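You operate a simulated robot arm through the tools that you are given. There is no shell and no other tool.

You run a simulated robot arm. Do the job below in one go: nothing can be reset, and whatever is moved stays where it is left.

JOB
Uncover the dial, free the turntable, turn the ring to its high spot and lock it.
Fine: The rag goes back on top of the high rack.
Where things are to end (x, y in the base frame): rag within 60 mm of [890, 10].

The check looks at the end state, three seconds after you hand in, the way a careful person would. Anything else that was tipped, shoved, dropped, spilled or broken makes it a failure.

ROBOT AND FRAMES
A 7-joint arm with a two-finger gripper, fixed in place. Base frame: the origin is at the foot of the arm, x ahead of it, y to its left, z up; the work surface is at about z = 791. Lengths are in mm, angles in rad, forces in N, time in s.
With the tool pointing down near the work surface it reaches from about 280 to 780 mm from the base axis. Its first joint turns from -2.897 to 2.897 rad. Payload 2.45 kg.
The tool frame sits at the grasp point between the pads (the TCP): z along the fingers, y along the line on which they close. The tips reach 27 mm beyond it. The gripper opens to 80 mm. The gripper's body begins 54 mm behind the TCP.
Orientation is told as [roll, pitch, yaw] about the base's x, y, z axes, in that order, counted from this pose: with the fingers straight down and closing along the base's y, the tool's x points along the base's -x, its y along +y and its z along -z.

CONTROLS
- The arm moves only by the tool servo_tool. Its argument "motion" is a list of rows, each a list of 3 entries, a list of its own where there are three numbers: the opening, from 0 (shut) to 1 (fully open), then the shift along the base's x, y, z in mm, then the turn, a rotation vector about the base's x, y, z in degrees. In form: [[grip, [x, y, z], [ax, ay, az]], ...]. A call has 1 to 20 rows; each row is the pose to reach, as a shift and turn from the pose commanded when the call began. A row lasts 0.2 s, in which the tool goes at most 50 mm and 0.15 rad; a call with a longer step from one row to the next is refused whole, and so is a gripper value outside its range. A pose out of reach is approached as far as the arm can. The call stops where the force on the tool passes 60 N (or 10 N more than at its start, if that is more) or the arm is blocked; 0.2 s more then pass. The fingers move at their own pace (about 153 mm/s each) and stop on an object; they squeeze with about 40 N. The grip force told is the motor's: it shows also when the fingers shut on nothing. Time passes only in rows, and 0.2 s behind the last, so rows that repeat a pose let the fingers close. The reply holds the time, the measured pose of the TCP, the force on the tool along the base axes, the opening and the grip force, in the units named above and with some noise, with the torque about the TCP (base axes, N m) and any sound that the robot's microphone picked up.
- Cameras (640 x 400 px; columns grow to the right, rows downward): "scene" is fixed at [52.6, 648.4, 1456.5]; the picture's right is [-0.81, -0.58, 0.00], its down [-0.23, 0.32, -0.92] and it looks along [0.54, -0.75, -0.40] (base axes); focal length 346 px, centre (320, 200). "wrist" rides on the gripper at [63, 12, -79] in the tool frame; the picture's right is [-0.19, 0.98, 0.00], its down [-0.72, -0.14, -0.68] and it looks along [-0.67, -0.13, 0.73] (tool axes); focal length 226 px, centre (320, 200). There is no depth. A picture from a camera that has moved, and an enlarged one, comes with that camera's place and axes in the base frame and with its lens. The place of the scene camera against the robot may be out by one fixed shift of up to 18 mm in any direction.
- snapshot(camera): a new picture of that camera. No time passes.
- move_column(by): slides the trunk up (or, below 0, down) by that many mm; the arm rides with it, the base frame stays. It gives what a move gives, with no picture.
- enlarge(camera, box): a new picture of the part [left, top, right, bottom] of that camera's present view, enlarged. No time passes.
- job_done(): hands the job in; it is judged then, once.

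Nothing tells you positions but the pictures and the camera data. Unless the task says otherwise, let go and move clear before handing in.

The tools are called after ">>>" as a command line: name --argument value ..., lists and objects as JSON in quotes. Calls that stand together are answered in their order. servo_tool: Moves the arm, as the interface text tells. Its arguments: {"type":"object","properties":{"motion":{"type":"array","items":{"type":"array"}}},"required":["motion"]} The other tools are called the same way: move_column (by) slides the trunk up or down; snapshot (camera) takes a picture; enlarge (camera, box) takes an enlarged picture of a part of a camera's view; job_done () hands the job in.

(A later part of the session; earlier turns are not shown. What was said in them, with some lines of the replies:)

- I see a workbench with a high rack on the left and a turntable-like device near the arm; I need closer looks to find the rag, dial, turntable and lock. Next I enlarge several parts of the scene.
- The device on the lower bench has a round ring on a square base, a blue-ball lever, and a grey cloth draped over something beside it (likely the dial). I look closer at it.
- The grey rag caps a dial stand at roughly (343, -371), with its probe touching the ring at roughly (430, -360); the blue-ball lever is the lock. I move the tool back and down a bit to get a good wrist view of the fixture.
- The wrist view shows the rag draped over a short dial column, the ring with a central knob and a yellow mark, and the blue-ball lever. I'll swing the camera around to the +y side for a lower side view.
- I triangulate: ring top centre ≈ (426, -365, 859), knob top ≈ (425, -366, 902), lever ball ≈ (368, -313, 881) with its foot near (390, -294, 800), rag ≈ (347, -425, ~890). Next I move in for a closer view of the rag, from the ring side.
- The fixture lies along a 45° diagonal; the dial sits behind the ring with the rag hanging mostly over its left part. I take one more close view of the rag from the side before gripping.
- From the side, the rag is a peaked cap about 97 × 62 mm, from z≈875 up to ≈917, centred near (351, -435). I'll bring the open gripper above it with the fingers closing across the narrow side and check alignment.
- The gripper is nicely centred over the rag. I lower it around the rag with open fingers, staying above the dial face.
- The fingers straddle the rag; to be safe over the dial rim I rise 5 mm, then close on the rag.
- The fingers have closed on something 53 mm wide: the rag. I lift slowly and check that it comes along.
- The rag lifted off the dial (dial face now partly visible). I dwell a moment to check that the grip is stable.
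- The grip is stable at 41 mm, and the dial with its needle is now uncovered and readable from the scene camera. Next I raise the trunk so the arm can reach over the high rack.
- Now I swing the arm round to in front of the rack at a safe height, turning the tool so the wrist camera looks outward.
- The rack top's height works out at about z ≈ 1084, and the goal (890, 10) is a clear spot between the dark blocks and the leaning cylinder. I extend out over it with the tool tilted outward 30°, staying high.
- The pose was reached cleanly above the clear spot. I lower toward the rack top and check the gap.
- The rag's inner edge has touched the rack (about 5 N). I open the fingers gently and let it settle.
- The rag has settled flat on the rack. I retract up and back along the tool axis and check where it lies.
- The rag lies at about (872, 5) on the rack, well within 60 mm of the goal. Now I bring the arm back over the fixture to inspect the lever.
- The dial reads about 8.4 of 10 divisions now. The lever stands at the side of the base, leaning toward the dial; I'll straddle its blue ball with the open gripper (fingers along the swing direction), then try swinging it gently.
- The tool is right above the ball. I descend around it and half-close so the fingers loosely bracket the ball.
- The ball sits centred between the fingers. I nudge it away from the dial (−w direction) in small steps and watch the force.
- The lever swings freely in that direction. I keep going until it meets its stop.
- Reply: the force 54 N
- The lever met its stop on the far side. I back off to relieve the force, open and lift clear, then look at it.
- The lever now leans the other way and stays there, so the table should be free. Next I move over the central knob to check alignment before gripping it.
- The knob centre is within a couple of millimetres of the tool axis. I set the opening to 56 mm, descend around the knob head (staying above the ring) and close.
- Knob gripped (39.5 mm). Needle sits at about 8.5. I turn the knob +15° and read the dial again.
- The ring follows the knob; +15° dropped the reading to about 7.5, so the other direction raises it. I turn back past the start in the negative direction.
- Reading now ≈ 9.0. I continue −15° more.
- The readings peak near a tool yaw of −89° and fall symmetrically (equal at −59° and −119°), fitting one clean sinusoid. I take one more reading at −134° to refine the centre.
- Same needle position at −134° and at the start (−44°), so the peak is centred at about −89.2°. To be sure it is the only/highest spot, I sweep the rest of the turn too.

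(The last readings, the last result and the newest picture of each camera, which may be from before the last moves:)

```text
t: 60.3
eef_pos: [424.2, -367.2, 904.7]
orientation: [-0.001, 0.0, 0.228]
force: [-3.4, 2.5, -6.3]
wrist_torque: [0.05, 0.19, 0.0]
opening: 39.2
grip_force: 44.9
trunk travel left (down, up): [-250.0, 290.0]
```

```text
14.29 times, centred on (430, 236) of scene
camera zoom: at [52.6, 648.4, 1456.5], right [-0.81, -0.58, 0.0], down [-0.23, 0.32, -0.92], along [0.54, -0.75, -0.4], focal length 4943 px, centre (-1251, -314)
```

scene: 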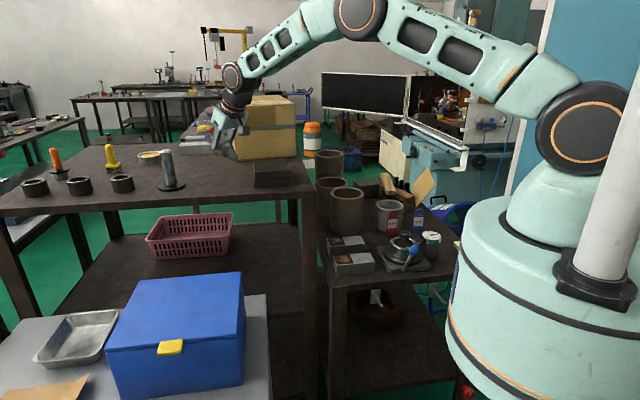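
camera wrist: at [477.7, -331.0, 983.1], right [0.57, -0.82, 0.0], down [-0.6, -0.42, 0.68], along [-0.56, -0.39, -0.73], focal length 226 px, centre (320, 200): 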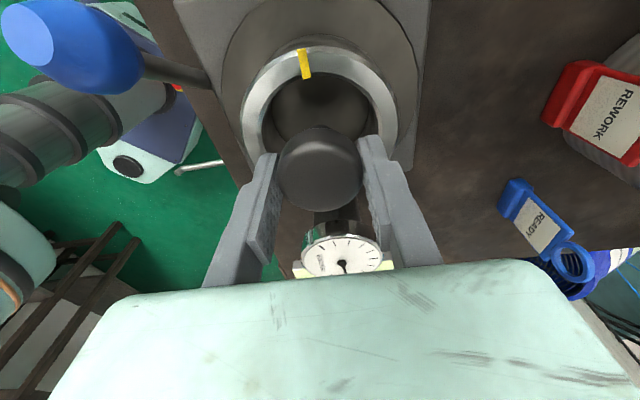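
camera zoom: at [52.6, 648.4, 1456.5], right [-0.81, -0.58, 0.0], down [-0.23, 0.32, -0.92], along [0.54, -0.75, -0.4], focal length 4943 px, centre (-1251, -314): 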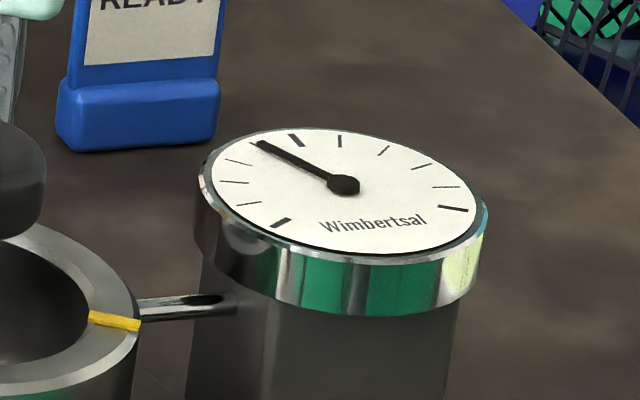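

>>> servo_tool --motion '[[0.3, [0, 0, 0], [0, 0, 7]], [0.3, [0, 0, 0], [0, 0, 14]], [0.3, [0, 0, 0], [0, 0, 21]], [0.3, [0, 0, 0], [0, 0, 28]], [0.3, [0, 0, 0], [0, 0, 28]]]'

>>> enlarge --camera "scene" --box '[415, 222, 445, 250]'

>>> servo_tool --motion '[[0.3, [0, 0, 0], [0, 0, 7]], [0.3, [0, 0, 0], [0, 0, 14]], [0.3, [0, 0, 0], [0, 0, 21]], [0.3, [0, 0, 0], [0, 0, 28]], [0.3, [0, 0, 0], [0, 0, 28]]]'

>>> enlarge --camera "scene" --box '[415, 222, 445, 250]'

```text
t: 61.5
eef_pos: [423.3, -367.2, 903.5]
orientation: [0.002, -0.002, 0.716]
force: [-3.5, 4.2, -5.6]
wrist_torque: [0.02, 0.05, 0.06]
opening: 39.4
grip_force: 45.1
trunk travel left (down, up): [-250.0, 290.0]
```

```text
14.29 times, centred on (430, 236) of scene
camera zoom: at [52.6, 648.4, 1456.5], right [-0.81, -0.58, 0.0], down [-0.23, 0.32, -0.92], along [0.54, -0.75, -0.4], focal length 4943 px, centre (-1251, -314)
```

zoom: 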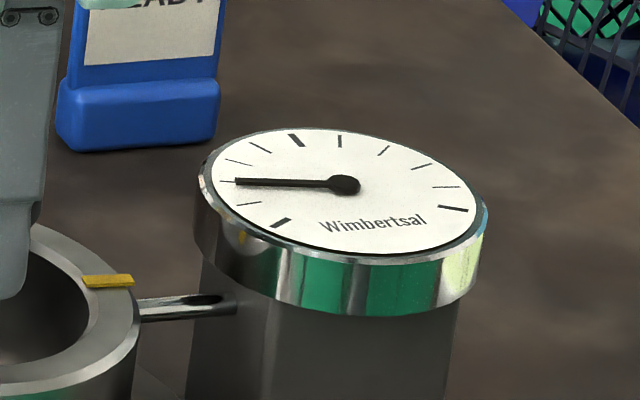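

```text
t: 62.7
eef_pos: [423.3, -367.3, 904.6]
orientation: [-0.001, 0.0, 1.204]
force: [-4.6, 8.5, -5.7]
wrist_torque: [0.23, 0.03, 0.05]
opening: 39.4
grip_force: 45.1
trunk travel left (down, up): [-250.0, 290.0]
```

```text
14.29 times, centred on (430, 236) of scene
camera zoom: at [52.6, 648.4, 1456.5], right [-0.81, -0.58, 0.0], down [-0.23, 0.32, -0.92], along [0.54, -0.75, -0.4], focal length 4943 px, centre (-1251, -314)
```

zoom: 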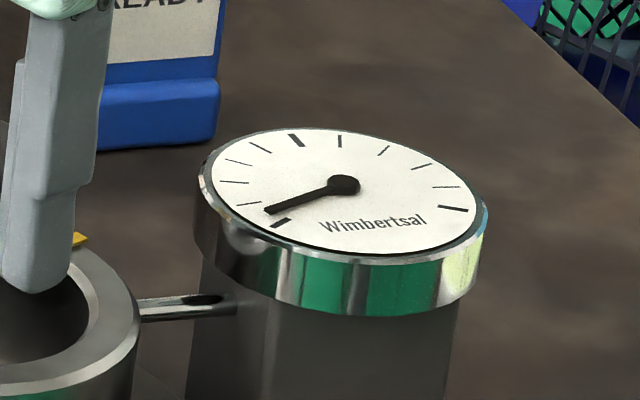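

The other half goes steadily down to about 0.6, so there is just one high spot, at −89.2°. I turn back to it in the same (negative) direction as the measurements.

>>> servo_tool --motion '[[0.3, [0, 0, 0], [0, 0, -8.2]], [0.3, [0, 0, 0], [0, 0, -16.4]], [0.3, [0, 0, 0], [0, 0, -24.6]], [0.3, [0, 0, 0], [0, 0, -32.8]], [0.3, [0, 0, 0], [0, 0, -41]], [0.3, [0, 0, 0], [0, 0, -49.2]], [0.3, [0, 0, 0], [0, 0, -57.4]], [0.3, [0, 0, 0], [0, 0, -65.6]], [0.3, [0, 0, 0], [0, 0, -73.8]], [0.3, [0, 0, 0], [0, 0, -82]], [0.3, [0, 0, 0], [0, 0, -90.2]], [0.3, [0, 0, 0], [0, 0, -98.4]], [0.3, [0, 0, 0], [0, 0, -106.6]], [0.3, [0, 0, 0], [0, 0, -114.8]], [0.3, [0, 0, 0], [0, 0, -123]], [0.3, [0, 0, 0], [0, 0, -131.2]], [0.3, [0, 0, 0], [0, 0, -139.4]], [0.3, [0, 0, 0], [0, 0, -147.6]], [0.3, [0, 0, 0], [0, 0, -153]], [0.3, [0, 0, 0], [0, 0, -158]]]'

>>> enlarge --camera "scene" --box '[415, 222, 445, 250]'

>>> enlarge --camera "scene" --box '[370, 200, 450, 280]'

>>> snapshot --camera "wrist"

```text
t: 66.9
eef_pos: [423.9, -367.8, 904.9]
orientation: [0.001, 0.0, -1.556]
force: [-1.3, -4.5, -0.9]
wrist_torque: [-0.24, 0.08, 0.01]
opening: 39.3
grip_force: 45.5
trunk travel left (down, up): [-250.0, 290.0]
```

```text
14.29 times, centred on (430, 236) of scene
camera zoom: at [52.6, 648.4, 1456.5], right [-0.81, -0.58, 0.0], down [-0.23, 0.32, -0.92], along [0.54, -0.75, -0.4], focal length 4943 px, centre (-1251, -314)
```

zoom: 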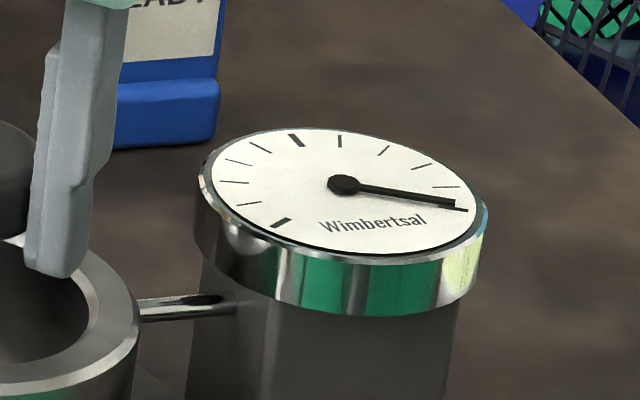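

```text
5.00 times, centred on (410, 240) of scene
camera zoom: at [52.6, 648.4, 1456.5], right [-0.81, -0.58, 0.0], down [-0.23, 0.32, -0.92], along [0.54, -0.75, -0.4], focal length 1730 px, centre (-130, 0)
```

zoom: 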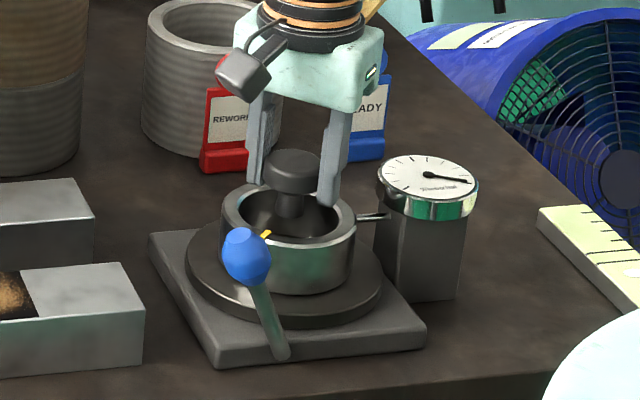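

```text
taken
camera wrist: at [436.2, -304.2, 983.4], right [0.98, -0.18, 0.0], down [-0.13, -0.72, 0.68], along [-0.12, -0.67, -0.73], focal length 226 px, centre (320, 200)
```

wrist: 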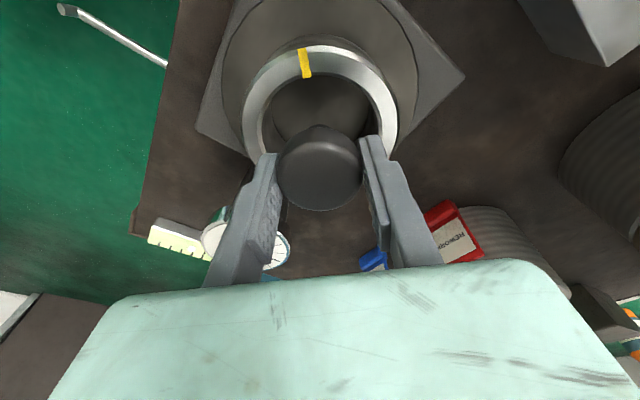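

The dial is at its maximum. I release the knob gently and lift straight up, then check that the needle stayed.

>>> servo_tool --motion '[[0.5, [0, 0, 0], [0, 0, 0]], [0.55, [0, 0, 0], [0, 0, 0]], [0.7, [0, 0, 0], [0, 0, 0]], [0.7, [0, 0, 0], [0, 0, 0]], [0.7, [0, 0, 10], [0, 0, 0]], [0.7, [0, 0, 30], [0, 0, 0]], [0.7, [0, 0, 50], [0, 0, 0]], [0.7, [0, 0, 70], [0, 0, 0]]]'

>>> enlarge --camera "scene" --box '[415, 222, 445, 250]'

>>> enlarge --camera "scene" --box '[370, 200, 450, 280]'

```text
t: 68.7
eef_pos: [423.6, -367.7, 974.7]
orientation: [0.0, -0.002, -1.556]
force: [-0.3, 0.7, 0.1]
wrist_torque: [0.0, -0.02, -0.02]
opening: 55.9
grip_force: 0.0
trunk travel left (down, up): [-250.0, 290.0]
```

```text
14.29 times, centred on (430, 236) of scene
camera zoom: at [52.6, 648.4, 1456.5], right [-0.81, -0.58, 0.0], down [-0.23, 0.32, -0.92], along [0.54, -0.75, -0.4], focal length 4943 px, centre (-1251, -314)
```

zoom: 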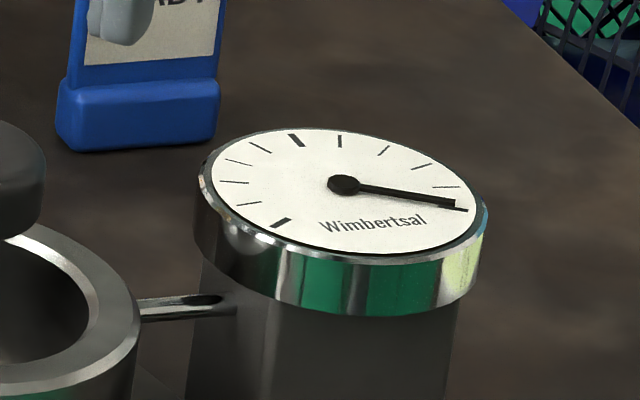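

```text
5.00 times, centred on (410, 240) of scene
camera zoom: at [52.6, 648.4, 1456.5], right [-0.81, -0.58, 0.0], down [-0.23, 0.32, -0.92], along [0.54, -0.75, -0.4], focal length 1730 px, centre (-130, 0)
```

zoom: 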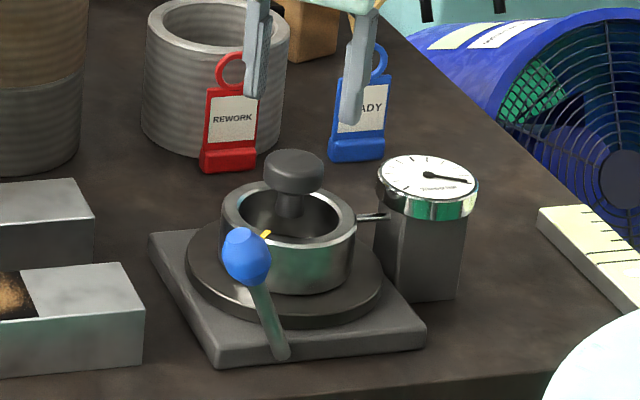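

The needle stays at the maximum. Now I go back above the lever's ball to swing it back to the locked side.

>>> servo_tool --motion '[[0.8, [-2, 16, 0], [0, 0, 7.5]], [1, [-4, 32, 0], [0, 0, 15]], [1, [-6, 49, 0], [0, 0, 22.5]], [1, [-8, 65, 0], [0, 0, 30]], [1, [-10, 81, 0], [0, 0, 37.5]], [1, [-11.5, 97.6, 0], [0, 0, 45]], [1, [-11.5, 97.6, 0], [0, 0, 45]]]'

>>> snapshot --camera "wrist"

>>> enlarge --camera "wrist" --box '[240, 40, 400, 160]'

```text
t: 70.3
eef_pos: [413.4, -269.8, 974.0]
orientation: [0.002, 0.0, -0.768]
force: [1.2, -0.3, -0.1]
wrist_torque: [0.0, 0.0, -0.02]
opening: 80.0
grip_force: 0.2
trunk travel left (down, up): [-250.0, 290.0]
```

```text
taken
camera wrist: at [377.1, -217.6, 1053.1], right [0.82, 0.57, 0.0], down [0.42, -0.6, 0.68], along [0.39, -0.56, -0.73], focal length 226 px, centre (320, 200)
```

wrist: 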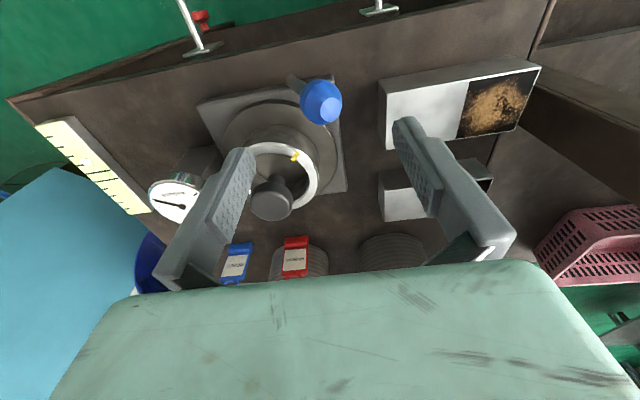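

```text
3.33 times, centred on (320, 100) of wrist
camera zoom: at [377.1, -217.6, 1053.1], right [0.82, 0.57, 0.0], down [0.42, -0.6, 0.68], along [0.39, -0.56, -0.73], focal length 754 px, centre (320, 533)
```

zoom: 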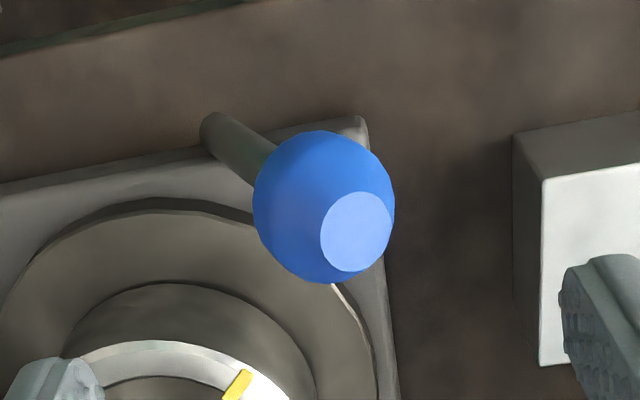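

The tool is centred over the ball. I descend with a moderate opening and swing the lever back toward the dial side.

>>> servo_tool --motion '[[0.65, [0, 0, -20], [0, 0, 0]], [0.65, [0, 0, -45], [0, 0, 0]], [0.65, [0, 0, -65], [0, 0, 0]], [0.65, [0, 0, -84], [0, 0, 0]], [0.55, [0, 0, -84], [0, 0, 0]], [0.5, [0, 0, -84], [0, 0, 0]], [0.5, [0, 0, -84], [0, 0, 0]]]'

>>> snapshot --camera "wrist"

>>> enlarge --camera "scene" --box '[370, 200, 450, 280]'

```text
t: 71.9
eef_pos: [412.4, -270.4, 890.1]
orientation: [0.001, 0.0, -0.771]
force: [0.8, -0.2, 0.0]
wrist_torque: [0.05, 0.01, 0.0]
opening: 39.9
grip_force: 0.1
trunk travel left (down, up): [-250.0, 290.0]
```

```text
taken
camera wrist: at [375.4, -216.8, 969.0], right [0.82, 0.57, 0.0], down [0.42, -0.6, 0.68], along [0.39, -0.56, -0.73], focal length 226 px, centre (320, 200)
```

wrist: 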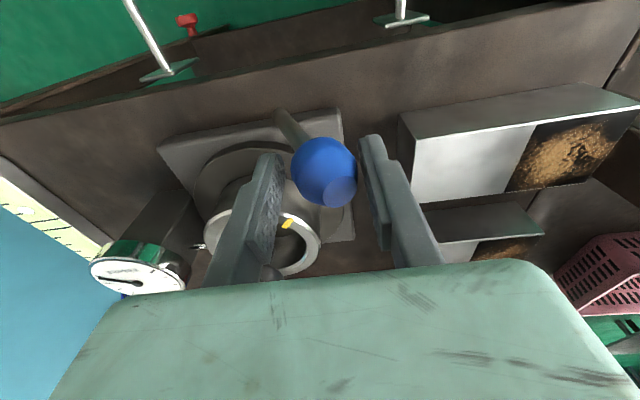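

```text
5.00 times, centred on (410, 240) of scene
camera zoom: at [52.6, 648.4, 1456.5], right [-0.81, -0.58, 0.0], down [-0.23, 0.32, -0.92], along [0.54, -0.75, -0.4], focal length 1730 px, centre (-130, 0)
```

zoom: 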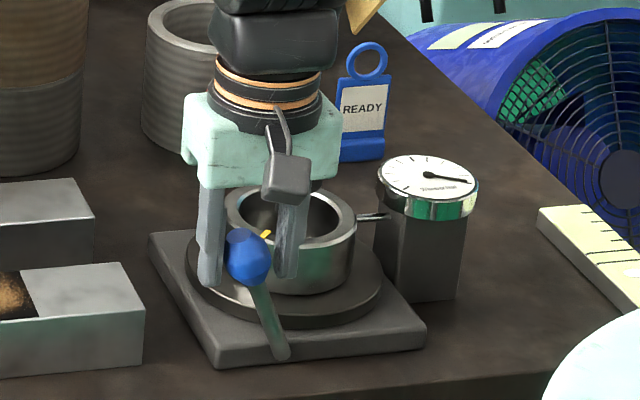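

>>> servo_tool --motion '[[0.5, [-3.5, -3.6, 0], [0, 0, 0]], [0.5, [-7, -7.2, 1], [0, 0, 0]], [0.5, [-10.5, -10.8, 2], [0, 0, 0]], [0.5, [-14, -14.3, 3], [0, 0, 0]], [0.5, [-17.4, -17.9, 4], [0, 0, 0]], [0.5, [-20.9, -21.5, 4], [0, 0, 0]], [0.5, [-24.4, -25.1, 4], [0, 0, 0]], [0.5, [-27.9, -28.7, 4], [0, 0, 0]], [0.5, [-31.4, -32.3, 4], [0, 0, 0]], [0.5, [-34.9, -35.9, 3], [0, 0, 0]], [0.5, [-38.3, -39.4, 3], [0, 0, 0]]]'

>>> enlarge --camera "scene" --box '[370, 200, 450, 280]'

```text
t: 74.3
eef_pos: [374.2, -309.6, 894.5]
orientation: [-0.001, -0.001, -0.771]
force: [0.4, -0.4, -0.4]
wrist_torque: [-0.02, 0.01, 0.02]
opening: 40.6
grip_force: 1.1
trunk travel left (down, up): [-250.0, 290.0]
```

```text
5.00 times, centred on (410, 240) of scene
camera zoom: at [52.6, 648.4, 1456.5], right [-0.81, -0.58, 0.0], down [-0.23, 0.32, -0.92], along [0.54, -0.75, -0.4], focal length 1730 px, centre (-130, 0)
```

zoom: 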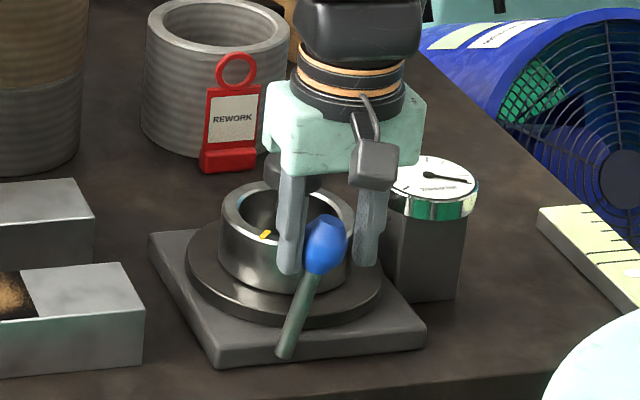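

>>> servo_tool --motion '[[0.5, [-2.8, -2.9, -1], [0, 0, 0]], [0.5, [-5.6, -5.7, -1], [0, 0, 0]], [0.5, [-5.6, -5.7, -1], [0, 0, 0]]]'

>>> enlarge --camera "scene" --box '[370, 200, 450, 280]'

>>> servo_tool --motion '[[0.5, [-1.4, -1.4, 0], [0, 0, 0]], [0.5, [-2.8, -2.9, 0], [0, 0, 0]], [0.5, [-2.8, -2.9, 0], [0, 0, 0]]]'

>>> enlarge --camera "scene" --box '[370, 200, 450, 280]'

```text
t: 75.1
eef_pos: [368.5, -315.6, 892.4]
orientation: [-0.001, 0.001, -0.77]
force: [0.3, 0.8, -0.3]
wrist_torque: [0.0, 0.0, 0.02]
opening: 40.7
grip_force: 0.1
trunk travel left (down, up): [-250.0, 290.0]
```

```text
5.00 times, centred on (410, 240) of scene
camera zoom: at [52.6, 648.4, 1456.5], right [-0.81, -0.58, 0.0], down [-0.23, 0.32, -0.92], along [0.54, -0.75, -0.4], focal length 1730 px, centre (-130, 0)
```

zoom: 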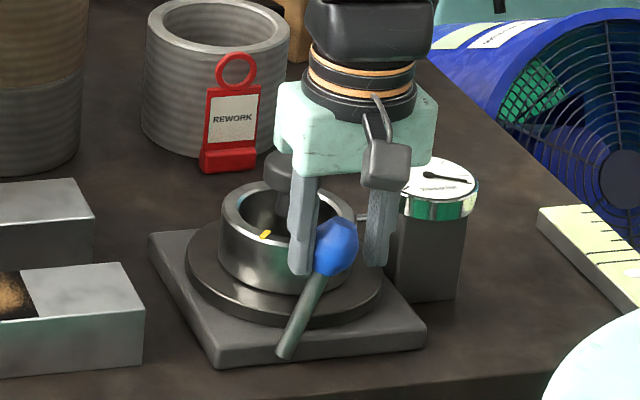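

```text
t: 75.9
eef_pos: [364.8, -316.6, 892.7]
orientation: [-0.001, -0.002, -0.77]
force: [0.3, 0.1, 0.3]
wrist_torque: [0.02, 0.02, -0.02]
opening: 40.5
grip_force: 0.4
trunk travel left (down, up): [-250.0, 290.0]
```

```text
5.00 times, centred on (410, 240) of scene
camera zoom: at [52.6, 648.4, 1456.5], right [-0.81, -0.58, 0.0], down [-0.23, 0.32, -0.92], along [0.54, -0.75, -0.4], focal length 1730 px, centre (-130, 0)
```

zoom: 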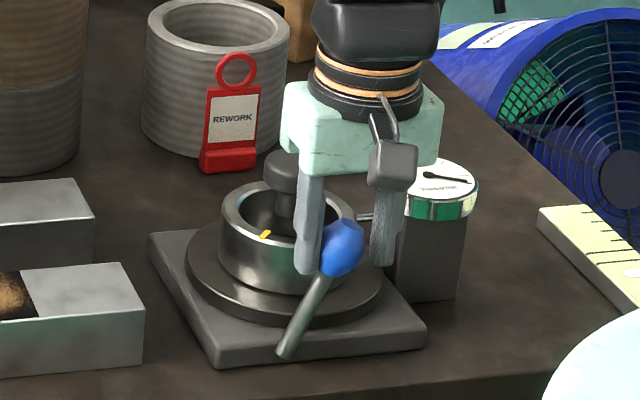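

>>> servo_tool --motion '[[0.5, [-1.4, -1.4, 0], [0, 0, 0]], [0.5, [-2.1, -2.15, 0], [0, 0, 0]], [0.5, [-2.1, -2.15, 0], [0, 0, 0]]]'

>>> enlarge --camera "scene" --box '[370, 200, 450, 280]'

```text
t: 76.7
eef_pos: [363.2, -319.9, 891.5]
orientation: [0.0, -0.001, -0.769]
force: [0.7, 2.0, 0.3]
wrist_torque: [0.01, -0.02, 0.0]
opening: 41.9
grip_force: 1.6
trunk travel left (down, up): [-250.0, 290.0]
```

```text
5.00 times, centred on (410, 240) of scene
camera zoom: at [52.6, 648.4, 1456.5], right [-0.81, -0.58, 0.0], down [-0.23, 0.32, -0.92], along [0.54, -0.75, -0.4], focal length 1730 px, centre (-130, 0)
```

zoom: 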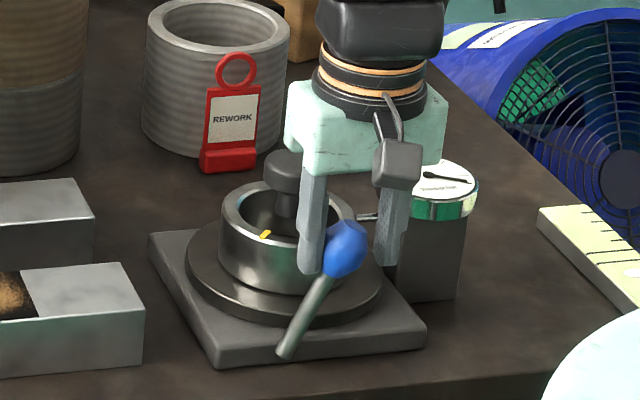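

>>> servo_tool --motion '[[0.5, [-1.0, -1.05, 0], [0, 0, 0]], [0.5, [-2.1, -2.15, 0], [0, 0, 0]], [0.5, [-2.1, -2.15, 0], [0, 0, 0]]]'

>>> enlarge --camera "scene" --box '[370, 200, 450, 280]'

```text
t: 77.5
eef_pos: [363.6, -320.9, 892.3]
orientation: [0.0, 0.0, -0.768]
force: [5.4, 7.8, 4.2]
wrist_torque: [0.16, -0.13, 0.0]
opening: 44.9
grip_force: 3.6
trunk travel left (down, up): [-250.0, 290.0]
```

```text
5.00 times, centred on (410, 240) of scene
camera zoom: at [52.6, 648.4, 1456.5], right [-0.81, -0.58, 0.0], down [-0.23, 0.32, -0.92], along [0.54, -0.75, -0.4], focal length 1730 px, centre (-130, 0)
```

zoom: 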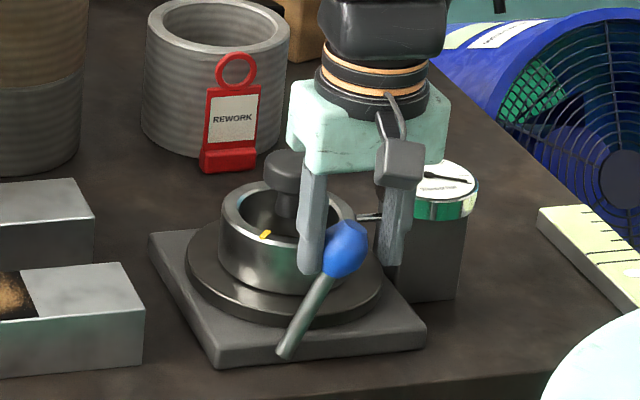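

The lever is firmly at its stop on the original (locked) side. I back off slightly, open, and lift clear.

>>> servo_tool --motion '[[0.5, [2, 2.1, 0], [0, 0, 0]], [0.55, [4.2, 4.3, 0], [0, 0, 0]], [0.65, [4.9, 5, 0], [0, 0, 0]], [0.65, [4.9, 5, 2], [0, 0, 0]], [0.65, [4.9, 5, 15], [0, 0, 0]], [0.65, [4.9, 5, 40], [0, 0, 0]], [0.65, [4.9, 5, 70], [0, 0, 0]], [0.65, [4.9, 5, 110], [0, 0, 0]]]'

>>> enlarge --camera "scene" --box '[370, 200, 450, 280]'

>>> enlarge --camera "scene" --box '[415, 222, 445, 250]'

>>> snapshot --camera "wrist"

```text
t: 79.3
eef_pos: [366.2, -316.0, 1004.2]
orientation: [-0.001, 0.001, -0.768]
force: [-0.6, 0.2, 0.2]
wrist_torque: [0.0, 0.01, 0.01]
opening: 52.0
grip_force: 0.1
trunk travel left (down, up): [-250.0, 290.0]
```

```text
5.00 times, centred on (410, 240) of scene
camera zoom: at [52.6, 648.4, 1456.5], right [-0.81, -0.58, 0.0], down [-0.23, 0.32, -0.92], along [0.54, -0.75, -0.4], focal length 1730 px, centre (-130, 0)
```

zoom: 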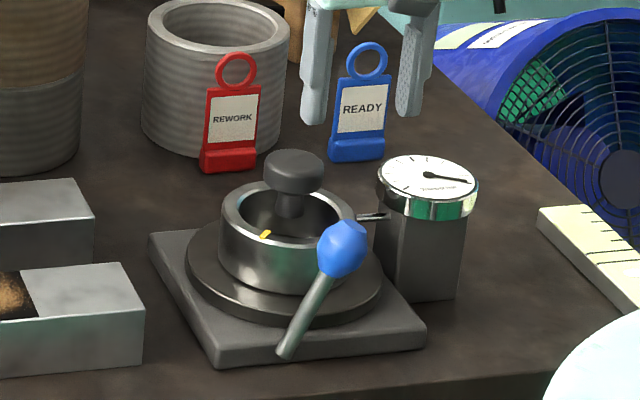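

```text
14.29 times, centred on (430, 236) of scene
camera zoom: at [52.6, 648.4, 1456.5], right [-0.81, -0.58, 0.0], down [-0.23, 0.32, -0.92], along [0.54, -0.75, -0.4], focal length 4943 px, centre (-1251, -314)
```

zoom: 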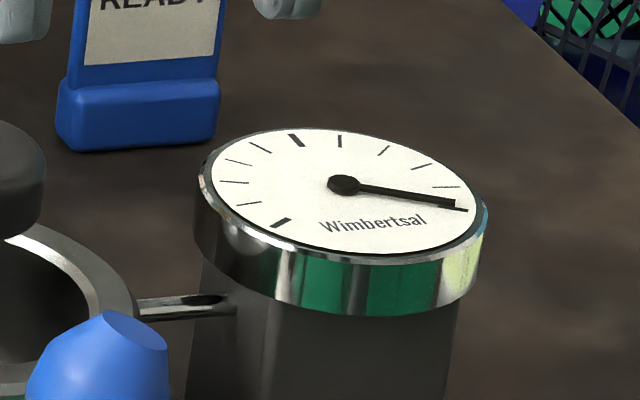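

```text
taken
camera wrist: at [330.1, -262.8, 1084.5], right [0.82, 0.57, 0.0], down [0.42, -0.6, 0.68], along [0.39, -0.56, -0.73], focal length 226 px, centre (320, 200)
```

wrist: 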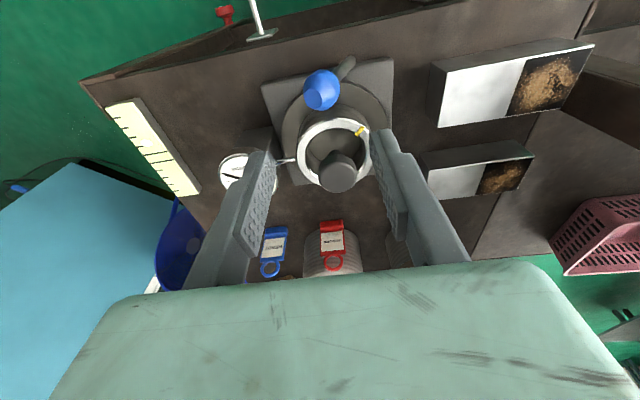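

The lever stands as at the start and the needle is at its maximum. I compare the lever with the very first picture and check the rag and the rest of the scene once more.

>>> enlarge --camera "scene" --box '[375, 220, 423, 280]'

>>> enlarge --camera "scene" --box '[0, 80, 320, 280]'

>>> snapshot --camera "scene"

```text
6.67 times, centred on (399, 250) of scene
camera zoom: at [52.6, 648.4, 1456.5], right [-0.81, -0.58, 0.0], down [-0.23, 0.32, -0.92], along [0.54, -0.75, -0.4], focal length 2307 px, centre (-207, -133)
```

zoom: 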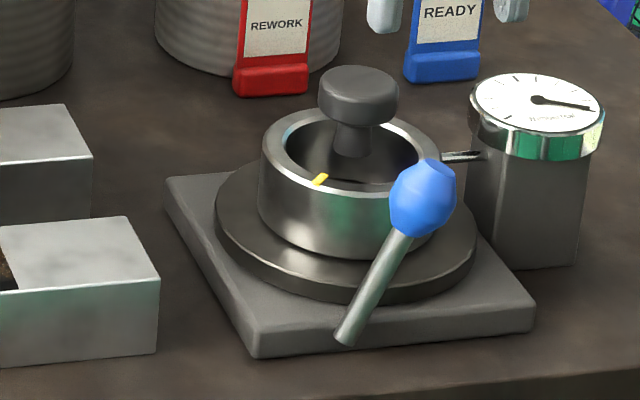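

```text
2.00 times, centred on (160, 180) of scene
camera zoom: at [52.6, 648.4, 1456.5], right [-0.81, -0.58, 0.0], down [-0.23, 0.32, -0.92], along [0.54, -0.75, -0.4], focal length 692 px, centre (640, 240)
```

zoom: 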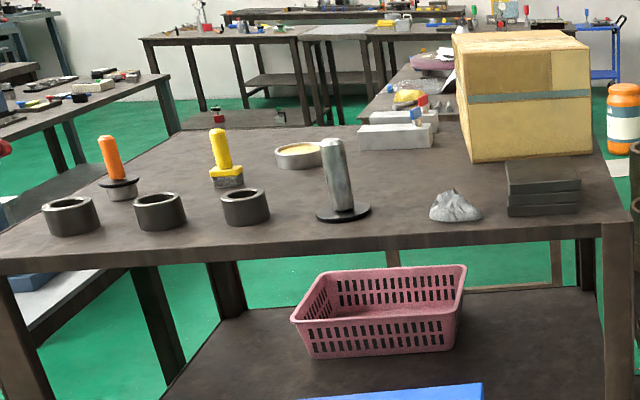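

```text
taken
```

scene: 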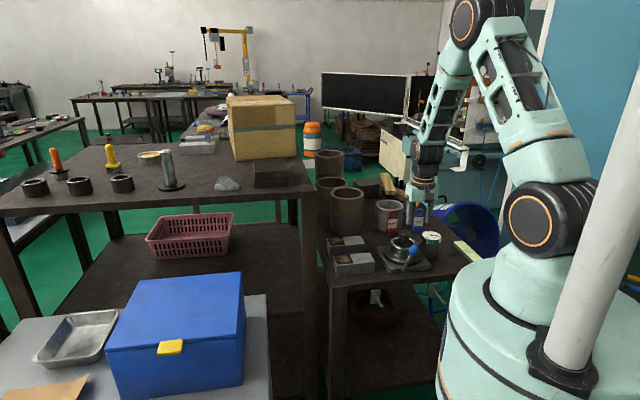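

Everything matches: the lever is back at its locked position, the needle is at its maximum, and the rag is on the rack within about 30 mm of the goal with nothing else disturbed. I raise the arm clear and hand in.

>>> servo_tool --motion '[[0.65, [0, 0, 30], [0, 0, 0]], [0.65, [0, 0, 70], [0, 0, 0]], [0.65, [0, 0, 110], [0, 0, 0]], [0.65, [0, 0, 150], [0, 0, 0]], [0.65, [0, 0, 150], [0, 0, 0]]]'

>>> enlarge --camera "scene" --box '[370, 200, 450, 280]'

```text
t: 80.5
eef_pos: [366.8, -315.8, 1152.8]
orientation: [0.0, -0.001, -0.77]
force: [0.8, 0.1, -0.9]
wrist_torque: [0.01, -0.02, -0.02]
opening: 51.7
grip_force: 0.1
trunk travel left (down, up): [-250.0, 290.0]
```

```text
5.00 times, centred on (410, 240) of scene
camera zoom: at [52.6, 648.4, 1456.5], right [-0.81, -0.58, 0.0], down [-0.23, 0.32, -0.92], along [0.54, -0.75, -0.4], focal length 1730 px, centre (-130, 0)
```

zoom: 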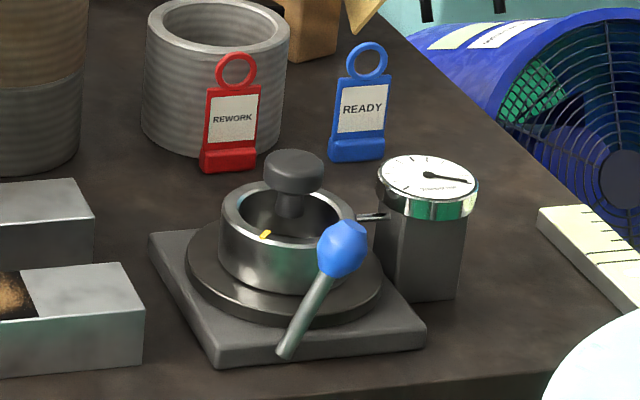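

The arm is well clear, the dial is uncovered and at its peak reading, the lever is locked, and the rag is on the rack. I hand the job in.

>>> job_done

```text
The job is handed in.
```

The job is done and handed in. The dial is uncovered, the ring is at its high spot, the turntable is locked and the rag is on top of the high rack.

- **Rag:** It lies flat on the rack at about (870, 0), which is 15 to 30 mm from the goal depending on which camera I use. That is inside the 60 mm limit.
- **High spot:** The dial peaks at about 9.7 of 10 divisions. I swept a bit over half a turn (203°), from the peak down to about 0.6, and found only one high spot. Readings matched on both sides of the peak. I did not sweep the remaining 157°.
- **Lock:** The blue-ball lever is back at the stop where it started, and the needle stayed at its maximum while I swung it. I did not twist the knob afterwards to test the lock.

Nothing else looked disturbed in the last pictures, and the arm is raised clear of the fixture.
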